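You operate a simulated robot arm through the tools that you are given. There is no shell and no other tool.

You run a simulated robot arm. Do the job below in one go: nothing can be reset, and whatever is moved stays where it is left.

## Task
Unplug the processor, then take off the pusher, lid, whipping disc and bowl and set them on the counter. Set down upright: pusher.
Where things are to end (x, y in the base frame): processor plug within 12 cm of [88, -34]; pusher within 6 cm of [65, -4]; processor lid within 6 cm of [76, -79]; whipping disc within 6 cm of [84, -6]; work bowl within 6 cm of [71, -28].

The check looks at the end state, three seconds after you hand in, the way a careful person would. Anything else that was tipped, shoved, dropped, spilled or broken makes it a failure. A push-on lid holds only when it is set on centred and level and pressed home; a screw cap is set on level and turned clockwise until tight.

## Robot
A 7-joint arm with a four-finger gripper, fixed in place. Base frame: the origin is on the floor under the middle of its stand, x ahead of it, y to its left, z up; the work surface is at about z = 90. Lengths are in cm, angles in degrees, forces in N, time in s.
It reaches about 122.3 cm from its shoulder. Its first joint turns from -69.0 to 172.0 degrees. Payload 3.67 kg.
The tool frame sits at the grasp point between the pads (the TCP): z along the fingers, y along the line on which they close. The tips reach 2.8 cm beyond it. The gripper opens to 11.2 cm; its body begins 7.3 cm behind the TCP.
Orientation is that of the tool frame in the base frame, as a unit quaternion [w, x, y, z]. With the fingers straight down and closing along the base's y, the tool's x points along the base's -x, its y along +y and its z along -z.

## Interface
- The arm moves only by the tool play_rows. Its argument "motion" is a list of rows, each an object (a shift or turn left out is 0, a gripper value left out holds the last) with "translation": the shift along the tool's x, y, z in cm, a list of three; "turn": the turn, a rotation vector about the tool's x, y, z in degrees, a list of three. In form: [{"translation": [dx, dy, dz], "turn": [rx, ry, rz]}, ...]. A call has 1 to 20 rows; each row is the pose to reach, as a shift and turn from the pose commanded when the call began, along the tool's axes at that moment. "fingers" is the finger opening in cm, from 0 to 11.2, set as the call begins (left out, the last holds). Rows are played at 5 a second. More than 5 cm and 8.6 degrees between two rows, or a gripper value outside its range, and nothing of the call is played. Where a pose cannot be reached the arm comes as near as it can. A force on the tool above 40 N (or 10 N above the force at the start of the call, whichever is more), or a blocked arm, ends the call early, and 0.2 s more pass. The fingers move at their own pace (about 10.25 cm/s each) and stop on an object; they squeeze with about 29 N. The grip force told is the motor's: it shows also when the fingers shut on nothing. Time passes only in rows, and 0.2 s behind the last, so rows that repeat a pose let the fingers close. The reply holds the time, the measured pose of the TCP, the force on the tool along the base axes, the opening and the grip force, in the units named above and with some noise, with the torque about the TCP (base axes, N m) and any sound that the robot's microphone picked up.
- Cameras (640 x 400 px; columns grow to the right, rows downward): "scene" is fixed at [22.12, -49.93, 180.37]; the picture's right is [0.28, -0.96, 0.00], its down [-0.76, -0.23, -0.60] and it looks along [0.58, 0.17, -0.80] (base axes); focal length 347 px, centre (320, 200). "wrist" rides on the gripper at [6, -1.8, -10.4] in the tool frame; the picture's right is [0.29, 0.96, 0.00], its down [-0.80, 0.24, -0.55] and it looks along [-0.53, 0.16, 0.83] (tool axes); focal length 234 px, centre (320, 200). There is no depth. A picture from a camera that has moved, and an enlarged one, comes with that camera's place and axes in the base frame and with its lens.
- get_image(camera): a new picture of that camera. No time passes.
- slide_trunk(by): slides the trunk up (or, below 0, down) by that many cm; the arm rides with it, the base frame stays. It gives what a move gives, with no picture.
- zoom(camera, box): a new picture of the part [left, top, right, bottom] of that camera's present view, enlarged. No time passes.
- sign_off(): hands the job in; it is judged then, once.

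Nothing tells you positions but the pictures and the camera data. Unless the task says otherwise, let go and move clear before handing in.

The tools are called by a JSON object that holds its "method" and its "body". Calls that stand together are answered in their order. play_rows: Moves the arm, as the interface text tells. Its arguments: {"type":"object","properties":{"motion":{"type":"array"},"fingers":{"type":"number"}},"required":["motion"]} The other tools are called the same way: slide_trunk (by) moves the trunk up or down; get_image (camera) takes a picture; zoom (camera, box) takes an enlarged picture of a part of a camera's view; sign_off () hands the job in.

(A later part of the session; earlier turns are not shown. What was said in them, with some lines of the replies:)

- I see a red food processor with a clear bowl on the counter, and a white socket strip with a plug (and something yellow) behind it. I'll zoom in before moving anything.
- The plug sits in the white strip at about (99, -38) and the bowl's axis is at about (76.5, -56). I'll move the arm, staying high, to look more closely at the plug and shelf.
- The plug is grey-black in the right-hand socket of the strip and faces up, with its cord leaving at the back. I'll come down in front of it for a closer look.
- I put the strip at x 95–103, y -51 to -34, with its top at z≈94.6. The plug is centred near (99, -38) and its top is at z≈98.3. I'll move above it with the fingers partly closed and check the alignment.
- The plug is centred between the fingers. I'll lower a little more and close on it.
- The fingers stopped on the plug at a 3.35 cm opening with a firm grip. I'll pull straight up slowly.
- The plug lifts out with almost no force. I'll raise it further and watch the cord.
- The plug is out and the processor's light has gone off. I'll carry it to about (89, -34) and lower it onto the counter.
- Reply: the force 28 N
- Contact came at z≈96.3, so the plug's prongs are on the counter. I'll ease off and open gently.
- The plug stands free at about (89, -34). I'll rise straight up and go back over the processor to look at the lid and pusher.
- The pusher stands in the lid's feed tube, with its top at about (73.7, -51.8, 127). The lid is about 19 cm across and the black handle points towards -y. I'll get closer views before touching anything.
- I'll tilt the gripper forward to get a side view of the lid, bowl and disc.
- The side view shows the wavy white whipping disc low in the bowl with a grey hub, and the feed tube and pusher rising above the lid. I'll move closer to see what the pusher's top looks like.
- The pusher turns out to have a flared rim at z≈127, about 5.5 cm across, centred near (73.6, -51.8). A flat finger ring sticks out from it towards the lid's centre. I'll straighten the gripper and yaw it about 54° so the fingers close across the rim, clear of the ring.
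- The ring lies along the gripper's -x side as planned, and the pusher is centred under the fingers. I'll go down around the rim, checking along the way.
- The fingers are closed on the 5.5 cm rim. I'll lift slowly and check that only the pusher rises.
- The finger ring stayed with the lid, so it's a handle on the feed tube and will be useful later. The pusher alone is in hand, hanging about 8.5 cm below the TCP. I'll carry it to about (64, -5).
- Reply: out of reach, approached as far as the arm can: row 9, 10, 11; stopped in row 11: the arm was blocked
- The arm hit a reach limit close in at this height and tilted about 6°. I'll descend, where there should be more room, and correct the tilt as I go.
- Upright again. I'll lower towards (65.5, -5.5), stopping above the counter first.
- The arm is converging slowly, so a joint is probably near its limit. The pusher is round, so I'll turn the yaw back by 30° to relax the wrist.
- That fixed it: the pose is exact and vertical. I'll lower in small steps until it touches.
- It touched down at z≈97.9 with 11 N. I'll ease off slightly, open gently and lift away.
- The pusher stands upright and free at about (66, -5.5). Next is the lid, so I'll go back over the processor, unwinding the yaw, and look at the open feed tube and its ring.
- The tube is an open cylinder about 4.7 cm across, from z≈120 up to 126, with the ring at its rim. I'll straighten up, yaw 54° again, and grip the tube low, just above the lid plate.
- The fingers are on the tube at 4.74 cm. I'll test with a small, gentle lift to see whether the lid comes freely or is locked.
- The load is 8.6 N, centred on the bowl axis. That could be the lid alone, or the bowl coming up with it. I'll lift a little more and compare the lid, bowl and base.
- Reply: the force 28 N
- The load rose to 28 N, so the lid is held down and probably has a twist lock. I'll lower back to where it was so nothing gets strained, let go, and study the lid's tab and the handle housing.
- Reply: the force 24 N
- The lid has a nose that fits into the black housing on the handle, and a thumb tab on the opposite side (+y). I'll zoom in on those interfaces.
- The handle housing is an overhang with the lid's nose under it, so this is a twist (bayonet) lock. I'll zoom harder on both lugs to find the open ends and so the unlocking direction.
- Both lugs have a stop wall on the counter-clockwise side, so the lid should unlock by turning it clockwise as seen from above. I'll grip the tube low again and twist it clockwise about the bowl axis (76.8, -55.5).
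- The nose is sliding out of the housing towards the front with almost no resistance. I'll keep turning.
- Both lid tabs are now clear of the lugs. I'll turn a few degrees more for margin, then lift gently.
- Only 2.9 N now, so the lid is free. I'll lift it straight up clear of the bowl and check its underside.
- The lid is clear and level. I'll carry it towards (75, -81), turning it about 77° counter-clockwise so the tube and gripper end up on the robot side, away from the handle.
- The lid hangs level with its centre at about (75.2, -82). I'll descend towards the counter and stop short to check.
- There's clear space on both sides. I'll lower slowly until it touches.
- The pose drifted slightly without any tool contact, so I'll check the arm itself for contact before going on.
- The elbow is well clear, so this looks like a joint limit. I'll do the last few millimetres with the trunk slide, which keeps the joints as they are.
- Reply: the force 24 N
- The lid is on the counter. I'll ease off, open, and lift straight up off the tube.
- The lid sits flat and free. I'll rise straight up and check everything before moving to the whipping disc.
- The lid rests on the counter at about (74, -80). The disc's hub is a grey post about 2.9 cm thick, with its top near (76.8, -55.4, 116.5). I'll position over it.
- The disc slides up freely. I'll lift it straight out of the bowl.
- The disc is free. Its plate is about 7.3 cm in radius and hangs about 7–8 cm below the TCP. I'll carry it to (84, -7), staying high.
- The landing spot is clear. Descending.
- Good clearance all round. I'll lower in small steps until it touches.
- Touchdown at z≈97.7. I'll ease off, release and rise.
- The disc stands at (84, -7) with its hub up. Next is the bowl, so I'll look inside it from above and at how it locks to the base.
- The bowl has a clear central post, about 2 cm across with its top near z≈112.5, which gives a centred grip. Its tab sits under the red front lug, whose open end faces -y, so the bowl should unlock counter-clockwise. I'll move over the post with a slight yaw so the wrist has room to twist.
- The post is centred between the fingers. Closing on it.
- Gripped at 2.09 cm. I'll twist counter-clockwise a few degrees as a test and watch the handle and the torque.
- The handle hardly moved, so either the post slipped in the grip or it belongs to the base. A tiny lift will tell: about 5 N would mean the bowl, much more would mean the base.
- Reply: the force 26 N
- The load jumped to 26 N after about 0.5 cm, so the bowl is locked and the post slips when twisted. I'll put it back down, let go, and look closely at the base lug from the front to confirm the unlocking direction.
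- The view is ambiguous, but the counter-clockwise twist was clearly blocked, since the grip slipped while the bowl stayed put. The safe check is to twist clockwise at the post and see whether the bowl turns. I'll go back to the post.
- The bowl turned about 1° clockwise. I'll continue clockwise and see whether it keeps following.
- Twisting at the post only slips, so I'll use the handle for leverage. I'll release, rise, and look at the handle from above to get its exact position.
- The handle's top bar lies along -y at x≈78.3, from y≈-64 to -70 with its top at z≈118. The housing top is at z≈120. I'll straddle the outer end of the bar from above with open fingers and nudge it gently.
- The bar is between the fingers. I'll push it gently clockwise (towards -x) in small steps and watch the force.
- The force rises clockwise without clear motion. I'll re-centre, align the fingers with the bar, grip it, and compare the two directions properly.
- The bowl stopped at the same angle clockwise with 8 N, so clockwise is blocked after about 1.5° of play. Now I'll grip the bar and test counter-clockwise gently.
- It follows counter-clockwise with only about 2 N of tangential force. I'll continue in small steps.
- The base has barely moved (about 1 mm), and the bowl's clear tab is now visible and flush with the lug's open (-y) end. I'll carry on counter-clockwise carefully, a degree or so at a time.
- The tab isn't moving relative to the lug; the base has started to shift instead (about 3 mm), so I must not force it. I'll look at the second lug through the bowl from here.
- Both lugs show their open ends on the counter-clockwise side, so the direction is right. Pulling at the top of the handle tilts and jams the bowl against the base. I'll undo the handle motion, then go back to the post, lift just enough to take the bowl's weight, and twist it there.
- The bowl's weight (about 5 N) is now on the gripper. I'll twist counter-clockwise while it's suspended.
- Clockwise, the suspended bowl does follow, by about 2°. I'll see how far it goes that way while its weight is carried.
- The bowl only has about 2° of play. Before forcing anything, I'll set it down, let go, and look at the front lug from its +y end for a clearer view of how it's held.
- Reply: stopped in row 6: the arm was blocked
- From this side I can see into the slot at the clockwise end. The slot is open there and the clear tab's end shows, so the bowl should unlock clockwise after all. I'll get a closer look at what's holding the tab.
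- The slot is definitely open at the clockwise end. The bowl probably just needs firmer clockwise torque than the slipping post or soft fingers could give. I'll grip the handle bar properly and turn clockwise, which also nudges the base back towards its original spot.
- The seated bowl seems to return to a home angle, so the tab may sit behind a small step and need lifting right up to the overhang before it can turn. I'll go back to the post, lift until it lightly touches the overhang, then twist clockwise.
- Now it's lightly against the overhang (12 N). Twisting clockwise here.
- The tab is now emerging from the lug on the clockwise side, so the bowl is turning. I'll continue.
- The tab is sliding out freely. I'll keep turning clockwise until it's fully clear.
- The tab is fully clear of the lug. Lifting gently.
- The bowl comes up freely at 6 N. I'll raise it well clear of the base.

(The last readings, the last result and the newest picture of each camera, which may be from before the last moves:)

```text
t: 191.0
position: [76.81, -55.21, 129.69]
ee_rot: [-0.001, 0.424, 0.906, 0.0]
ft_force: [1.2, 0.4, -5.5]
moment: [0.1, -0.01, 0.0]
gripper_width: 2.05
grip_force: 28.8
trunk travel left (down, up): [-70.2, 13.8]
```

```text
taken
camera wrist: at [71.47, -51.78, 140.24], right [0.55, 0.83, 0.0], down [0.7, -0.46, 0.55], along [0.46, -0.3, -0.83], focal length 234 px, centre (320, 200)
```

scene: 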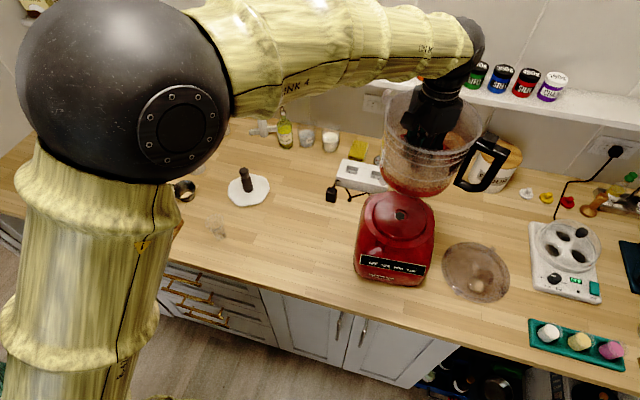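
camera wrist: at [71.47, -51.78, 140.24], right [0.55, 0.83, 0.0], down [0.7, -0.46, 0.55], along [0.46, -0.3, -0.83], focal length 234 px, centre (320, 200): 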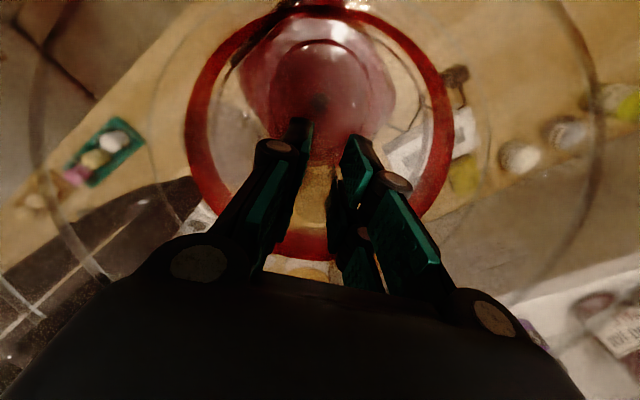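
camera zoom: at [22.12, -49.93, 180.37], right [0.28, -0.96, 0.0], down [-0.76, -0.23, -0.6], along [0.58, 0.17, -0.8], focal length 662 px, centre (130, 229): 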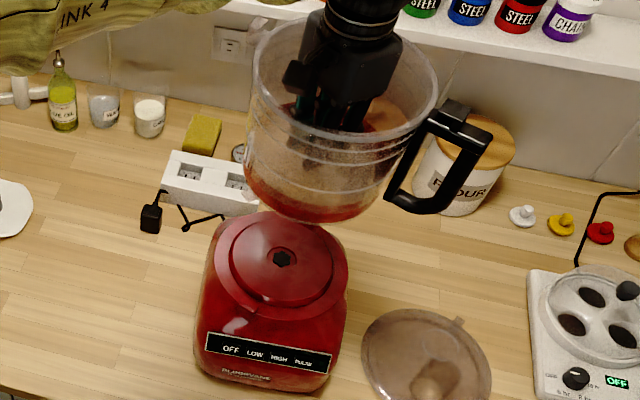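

The bowl is up, but its underside looks red. I need to make sure no part of the base came with it, so I'll zoom in.

{"method": "zoom", "body": {"camera": "scene", "box": [350, 180, 450, 260]}}

{"method": "zoom", "body": {"camera": "scene", "box": [370, 90, 500, 200]}}

```text
5.00 times, centred on (400, 220) of scene
camera zoom: at [22.12, -49.93, 180.37], right [0.28, -0.96, 0.0], down [-0.76, -0.23, -0.6], along [0.58, 0.17, -0.8], focal length 1736 px, centre (-80, 100)
```

zoom: 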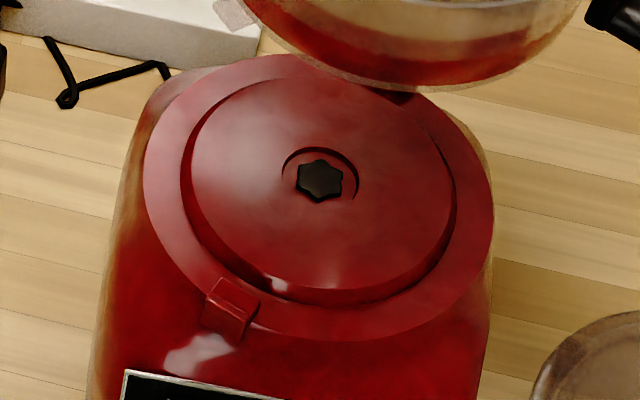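

```text
3.64 times, centred on (435, 145) of scene
camera zoom: at [22.12, -49.93, 180.37], right [0.28, -0.96, 0.0], down [-0.76, -0.23, -0.6], along [0.58, 0.17, -0.8], focal length 1263 px, centre (-98, 400)
```

zoom: 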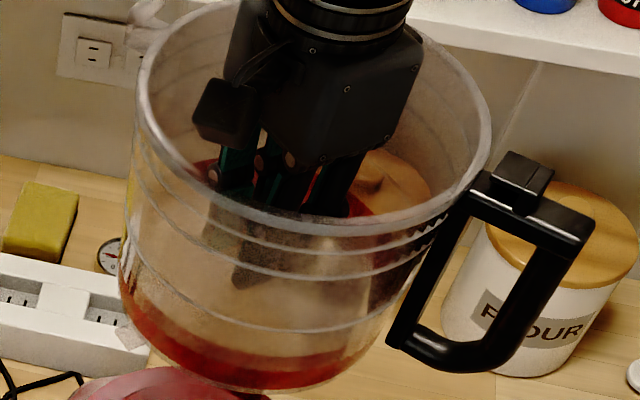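

That's fine: the lug is still on the base, and the red skirt belongs to the bowl. I'll carry the bowl to about (71, -26.5), keeping the handle pointing back towards -y in the clear space.

{"method": "play_rows", "body": {"motion": [{"translation": [3.7, 2, 0], "turn": [0, 0, -1.5]}, {"translation": [7.4, 4, 0], "turn": [0, 0, -3]}, {"translation": [11.1, 6, 0], "turn": [0, 0, -4.5]}, {"translation": [14.8, 8, 0], "turn": [0, 0, -6]}, {"translation": [18.5, 10, 0], "turn": [0, 0, -7.5]}, {"translation": [22.2, 12, 0], "turn": [0, 0, -9]}, {"translation": [25.75, 13.9, 0], "turn": [0, 0, -10]}, {"translation": [25.75, 13.9, 0], "turn": [0, 0, -10]}, {"translation": [25.75, 13.9, 0], "turn": [0, 0, -10]}], "fingers": 0}}

{"method": "get_image", "body": {"camera": "scene"}}

{"method": "get_image", "body": {"camera": "wrist"}}

```text
t: 193.0
position: [70.74, -26.43, 129.78]
ee_rot: [-0.001, 0.343, 0.939, 0.0]
ft_force: [0.2, 0.6, -4.5]
moment: [0.07, 0.01, -0.01]
gripper_width: 2.04
grip_force: 28.8
trunk travel left (down, up): [-70.2, 13.8]
```

```text
taken
```

scene: 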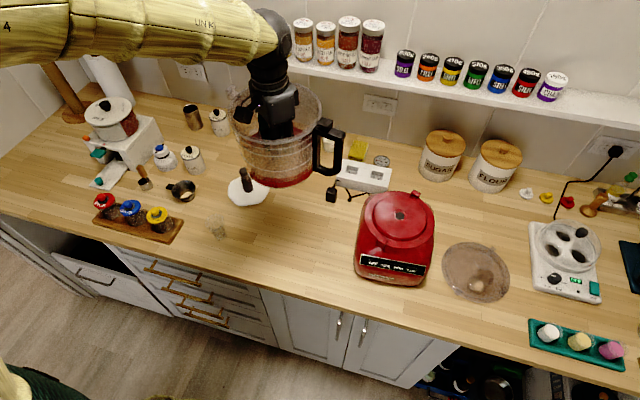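

```text
taken
camera wrist: at [64.96, -23.79, 140.25], right [0.4, 0.92, 0.0], down [0.76, -0.33, 0.55], along [0.51, -0.22, -0.83], focal length 234 px, centre (320, 200)
```

wrist: 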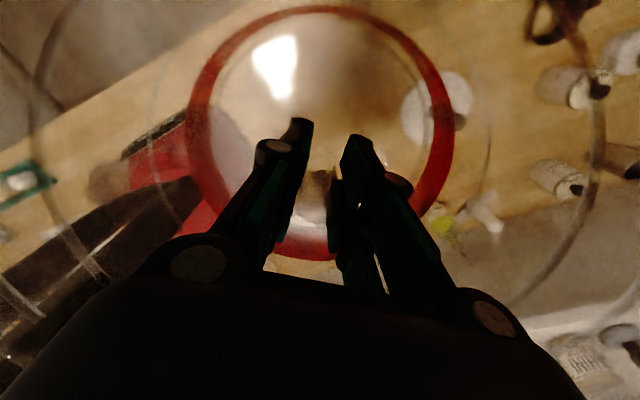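

The landing spot is clear on all sides. Descending.

{"method": "play_rows", "body": {"motion": [{"translation": [0, 0, 4]}, {"translation": [0, 0, 8]}, {"translation": [0, 0, 12]}, {"translation": [0, 0, 16]}, {"translation": [0, 0, 20]}, {"translation": [0, 0, 24]}, {"translation": [0, 0, 28]}, {"translation": [0, 0, 28]}], "fingers": 0}}

{"method": "get_image", "body": {"camera": "scene"}}

{"method": "zoom", "body": {"camera": "scene", "box": [210, 130, 370, 280]}}

```text
t: 194.8
position: [70.61, -26.54, 101.87]
ee_rot: [0.0, 0.343, 0.939, 0.0]
ft_force: [0.1, 0.2, -5.1]
moment: [0.08, -0.02, 0.03]
gripper_width: 2.03
grip_force: 29.2
trunk travel left (down, up): [-70.2, 13.8]
```

```text
taken
```

scene: 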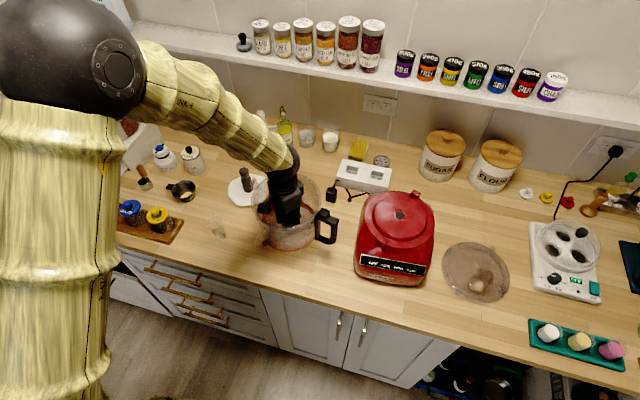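

```text
2.67 times, centred on (290, 205) of scene
camera zoom: at [22.12, -49.93, 180.37], right [0.28, -0.96, 0.0], down [-0.76, -0.23, -0.6], along [0.58, 0.17, -0.8], focal length 926 px, centre (400, 187)
```

zoom: 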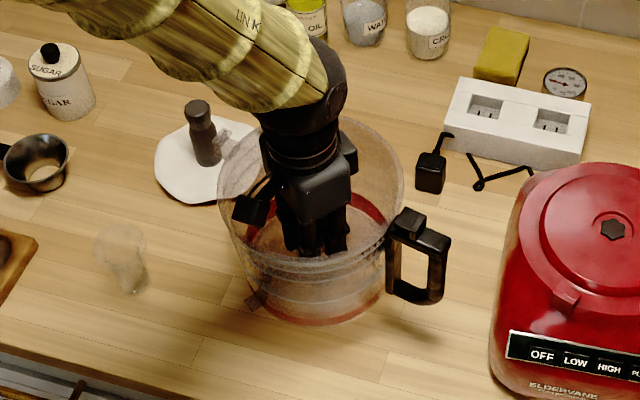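

{"method": "play_rows", "body": {"motion": [{"translation": [0, 0, 0.7]}, {"translation": [0, 0, 1.4]}, {"translation": [0, 0, 2.1]}, {"translation": [0, 0, 2.8]}, {"translation": [0, 0, 2.8]}], "fingers": 0}}

{"method": "zoom", "body": {"camera": "scene", "box": [240, 170, 350, 260]}}

```text
t: 196.0
position: [70.84, -26.49, 99.07]
ee_rot: [0.0, 0.343, 0.939, 0.001]
ft_force: [0.7, 0.3, -4.2]
moment: [0.07, 0.03, 0.02]
gripper_width: 2.02
grip_force: 29.0
trunk travel left (down, up): [-70.2, 13.8]
```

```text
4.44 times, centred on (295, 215) of scene
camera zoom: at [22.12, -49.93, 180.37], right [0.28, -0.96, 0.0], down [-0.76, -0.23, -0.6], along [0.58, 0.17, -0.8], focal length 1544 px, centre (431, 133)
```

zoom: 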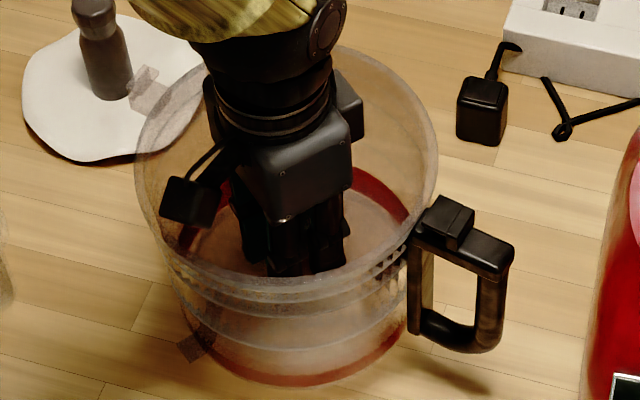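

{"method": "play_rows", "body": {"motion": [{"translation": [0, 0, 0.4]}, {"translation": [0, 0, 0.8]}, {"translation": [0, 0, 1.2]}, {"translation": [0, 0, 1.6]}, {"translation": [0, 0, 1.6]}], "fingers": 0}}

```text
t: 197.2
position: [70.75, -26.54, 97.4]
ee_rot: [-0.001, 0.343, 0.939, 0.0]
ft_force: [-0.7, -0.3, -4.6]
moment: [0.06, -0.02, -0.03]
gripper_width: 2.09
grip_force: 29.9
trunk travel left (down, up): [-70.2, 13.8]
```

{"method": "play_rows", "body": {"motion": [{"translation": [0, 0, 0.3]}, {"translation": [0, 0, 0.6]}, {"translation": [0, 0, 0.9]}, {"translation": [0, 0, 0.9]}], "fingers": 0}}

{"method": "zoom", "body": {"camera": "scene", "box": [240, 170, 350, 260]}}

```text
t: 198.2
position: [70.78, -26.36, 96.69]
ee_rot: [0.0, 0.343, 0.939, 0.001]
ft_force: [-0.8, 0.3, -5.0]
moment: [0.1, 0.01, -0.02]
gripper_width: 2.06
grip_force: 28.9
trunk travel left (down, up): [-70.2, 13.8]
```

```text
4.44 times, centred on (295, 215) of scene
camera zoom: at [22.12, -49.93, 180.37], right [0.28, -0.96, 0.0], down [-0.76, -0.23, -0.6], along [0.58, 0.17, -0.8], focal length 1544 px, centre (431, 133)
```

zoom: 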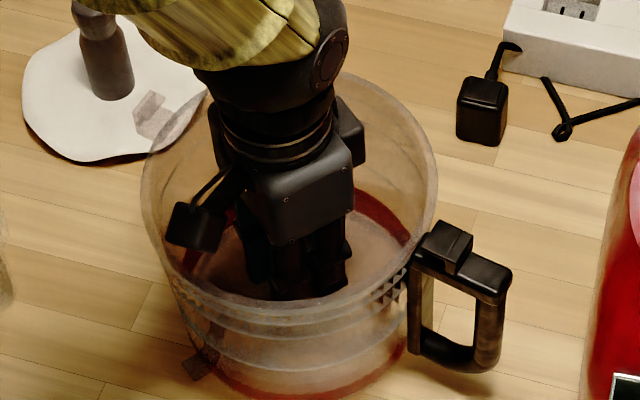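

{"method": "play_rows", "body": {"motion": [{"translation": [0, 0, 0.3]}, {"translation": [0, 0, 0.6]}, {"translation": [0, 0, 0.6]}], "fingers": 0}}

```text
t: 199.0
position: [70.85, -26.45, 95.93]
ee_rot: [0.0, 0.343, 0.94, 0.001]
ft_force: [4.1, 0.2, 8.5]
moment: [0.15, 0.1, 0.02]
gripper_width: 2.08
grip_force: 28.9
trunk travel left (down, up): [-70.2, 13.8]
```

The bowl is down. I'll ease off, open, and withdraw straight up.

{"method": "play_rows", "body": {"motion": [{"translation": [0, 0, -0.1]}, {"translation": [0, 0, -0.1]}], "fingers": 0}}

{"method": "play_rows", "body": {"motion": [{"translation": [0, 0, 0]}, {"translation": [0, 0, 0]}, {"translation": [0, 0, 0]}], "fingers": 5.5}}

{"method": "play_rows", "body": {"motion": [{"translation": [0, 0, -2]}, {"translation": [0, 0, -5]}, {"translation": [0, 0, -9]}, {"translation": [0, 0, -13]}, {"translation": [0, 0, -17]}, {"translation": [0, 0, -21]}, {"translation": [0, 0, -25]}, {"translation": [0, 0, -29]}, {"translation": [0, 0, -33]}, {"translation": [0, 0, -33]}], "fingers": 5.5}}

{"method": "get_image", "body": {"camera": "scene"}}

{"method": "get_image", "body": {"camera": "wrist"}}

```text
t: 199.6
position: [70.68, -26.39, 96.09]
ee_rot: [-0.001, 0.343, 0.939, 0.0]
ft_force: [4.1, 0.5, 3.4]
moment: [-0.13, -0.23, 0.08]
gripper_width: 2.03
grip_force: 29.2
trunk travel left (down, up): [-70.2, 13.8]
```

```text
t: 200.4
position: [70.85, -26.42, 95.98]
ee_rot: [0.0, 0.342, 0.94, 0.001]
ft_force: [0.3, 0.5, 0.1]
moment: [-0.01, -0.01, -0.03]
gripper_width: 5.51
grip_force: 0.0
trunk travel left (down, up): [-70.2, 13.8]
```

```text
t: 202.6
position: [70.99, -26.48, 128.96]
ee_rot: [0.0, 0.343, 0.94, 0.001]
ft_force: [0.5, -0.2, -0.1]
moment: [-0.01, 0.02, 0.03]
gripper_width: 5.49
grip_force: 0.1
trunk travel left (down, up): [-70.2, 13.8]
```

```text
taken
```

scene: 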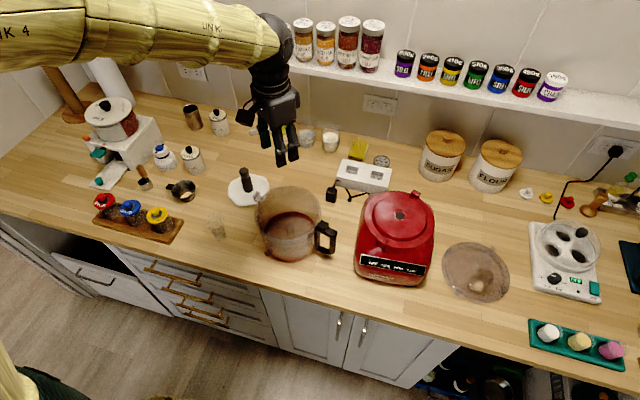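

```text
taken
camera wrist: at [65.21, -23.87, 139.49], right [0.4, 0.92, 0.0], down [0.77, -0.33, 0.55], along [0.51, -0.22, -0.83], focal length 234 px, centre (320, 200)
```

wrist: 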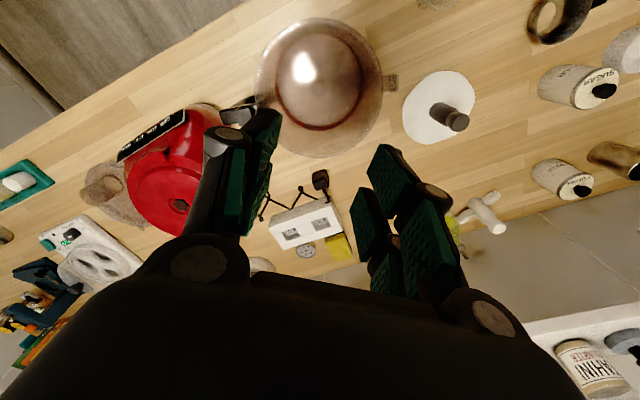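

Everything is placed. I'll compare the base and the surroundings with the starting picture.

{"method": "zoom", "body": {"camera": "scene", "box": [320, 110, 500, 300]}}

{"method": "zoom", "body": {"camera": "scene", "box": [190, 140, 350, 280]}}

{"method": "zoom", "body": {"camera": "scene", "box": [368, 230, 396, 252]}}

```text
2.11 times, centred on (410, 205) of scene
camera zoom: at [22.12, -49.93, 180.37], right [0.28, -0.96, 0.0], down [-0.76, -0.23, -0.6], along [0.58, 0.17, -0.8], focal length 731 px, centre (130, 190)
```

zoom: 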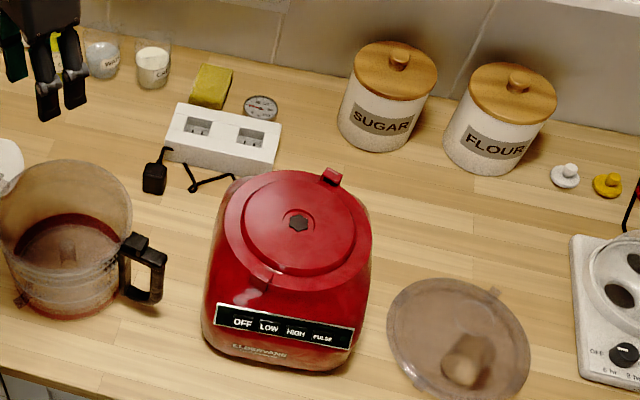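

```text
2.86 times, centred on (270, 210) of scene
camera zoom: at [22.12, -49.93, 180.37], right [0.28, -0.96, 0.0], down [-0.76, -0.23, -0.6], along [0.58, 0.17, -0.8], focal length 992 px, centre (463, 171)
```

zoom: 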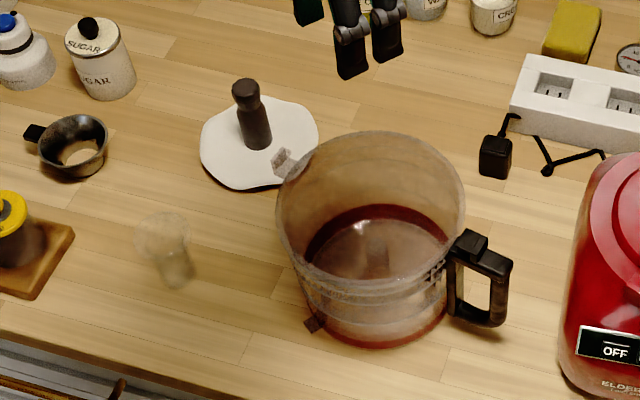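

```text
16.00 times, centred on (382, 241) of scene
camera zoom: at [22.12, -49.93, 180.37], right [0.28, -0.96, 0.0], down [-0.76, -0.23, -0.6], along [0.58, 0.17, -0.8], focal length 5557 px, centre (-672, -456)
```

zoom: 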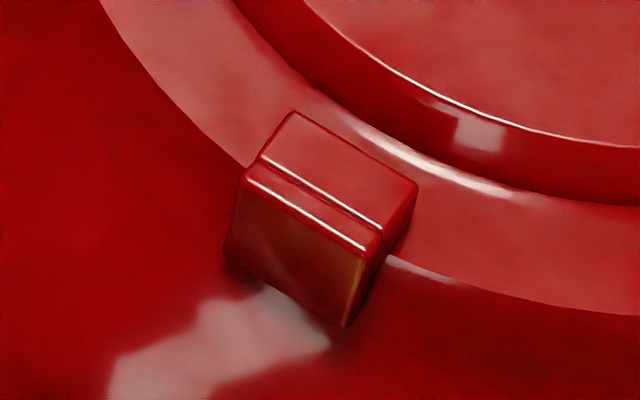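

Everything is where it should be:
- **Plug:** out, at about (89, -34)
- **Pusher:** upright at about (66, -5.5)
- **Lid:** flat at about (74–75, -80)
- **Whipping disc:** at about (84, -7)
- **Bowl:** at about (71, -26.5)

The base moved only about 3 mm and nothing else was disturbed. The gripper is empty and clear, so I'm handing in.

{"method": "sign_off", "body": {}}

```text
The job is handed in.
```

The processor is unplugged, and the pusher, lid, whipping disc and bowl are all on the counter within their target areas. I've handed the job in, and no result has come back yet.

| Item | Where it ended (x, y) | Target |
|---|---|---|
| Plug | about (89, -34), standing on its prongs | within 12 cm of (88, -34) |
| Pusher | about (66, -5.5), upright | within 6 cm of (65, -4) |
| Lid | about (74–75, -80), flat | within 6 cm of (76, -79) |
| Whipping disc | about (84, -7), hub up | within 6 cm of (84, -6) |
| Bowl | about (71, -26.5), upright | within 6 cm of (71, -28) |

These positions are read from the pictures and the arm's own readings, so they could be off by about a centimetre.

The one thing disturbed was the processor base, which moved about 3 mm. Both the lid and the bowl turned out to be twist-locked, and I first tried turning the bowl the wrong way, which dragged the base slightly. The final pictures show nothing else around it tipped or moved. The gripper is empty and held above the bowl, clear of everything.
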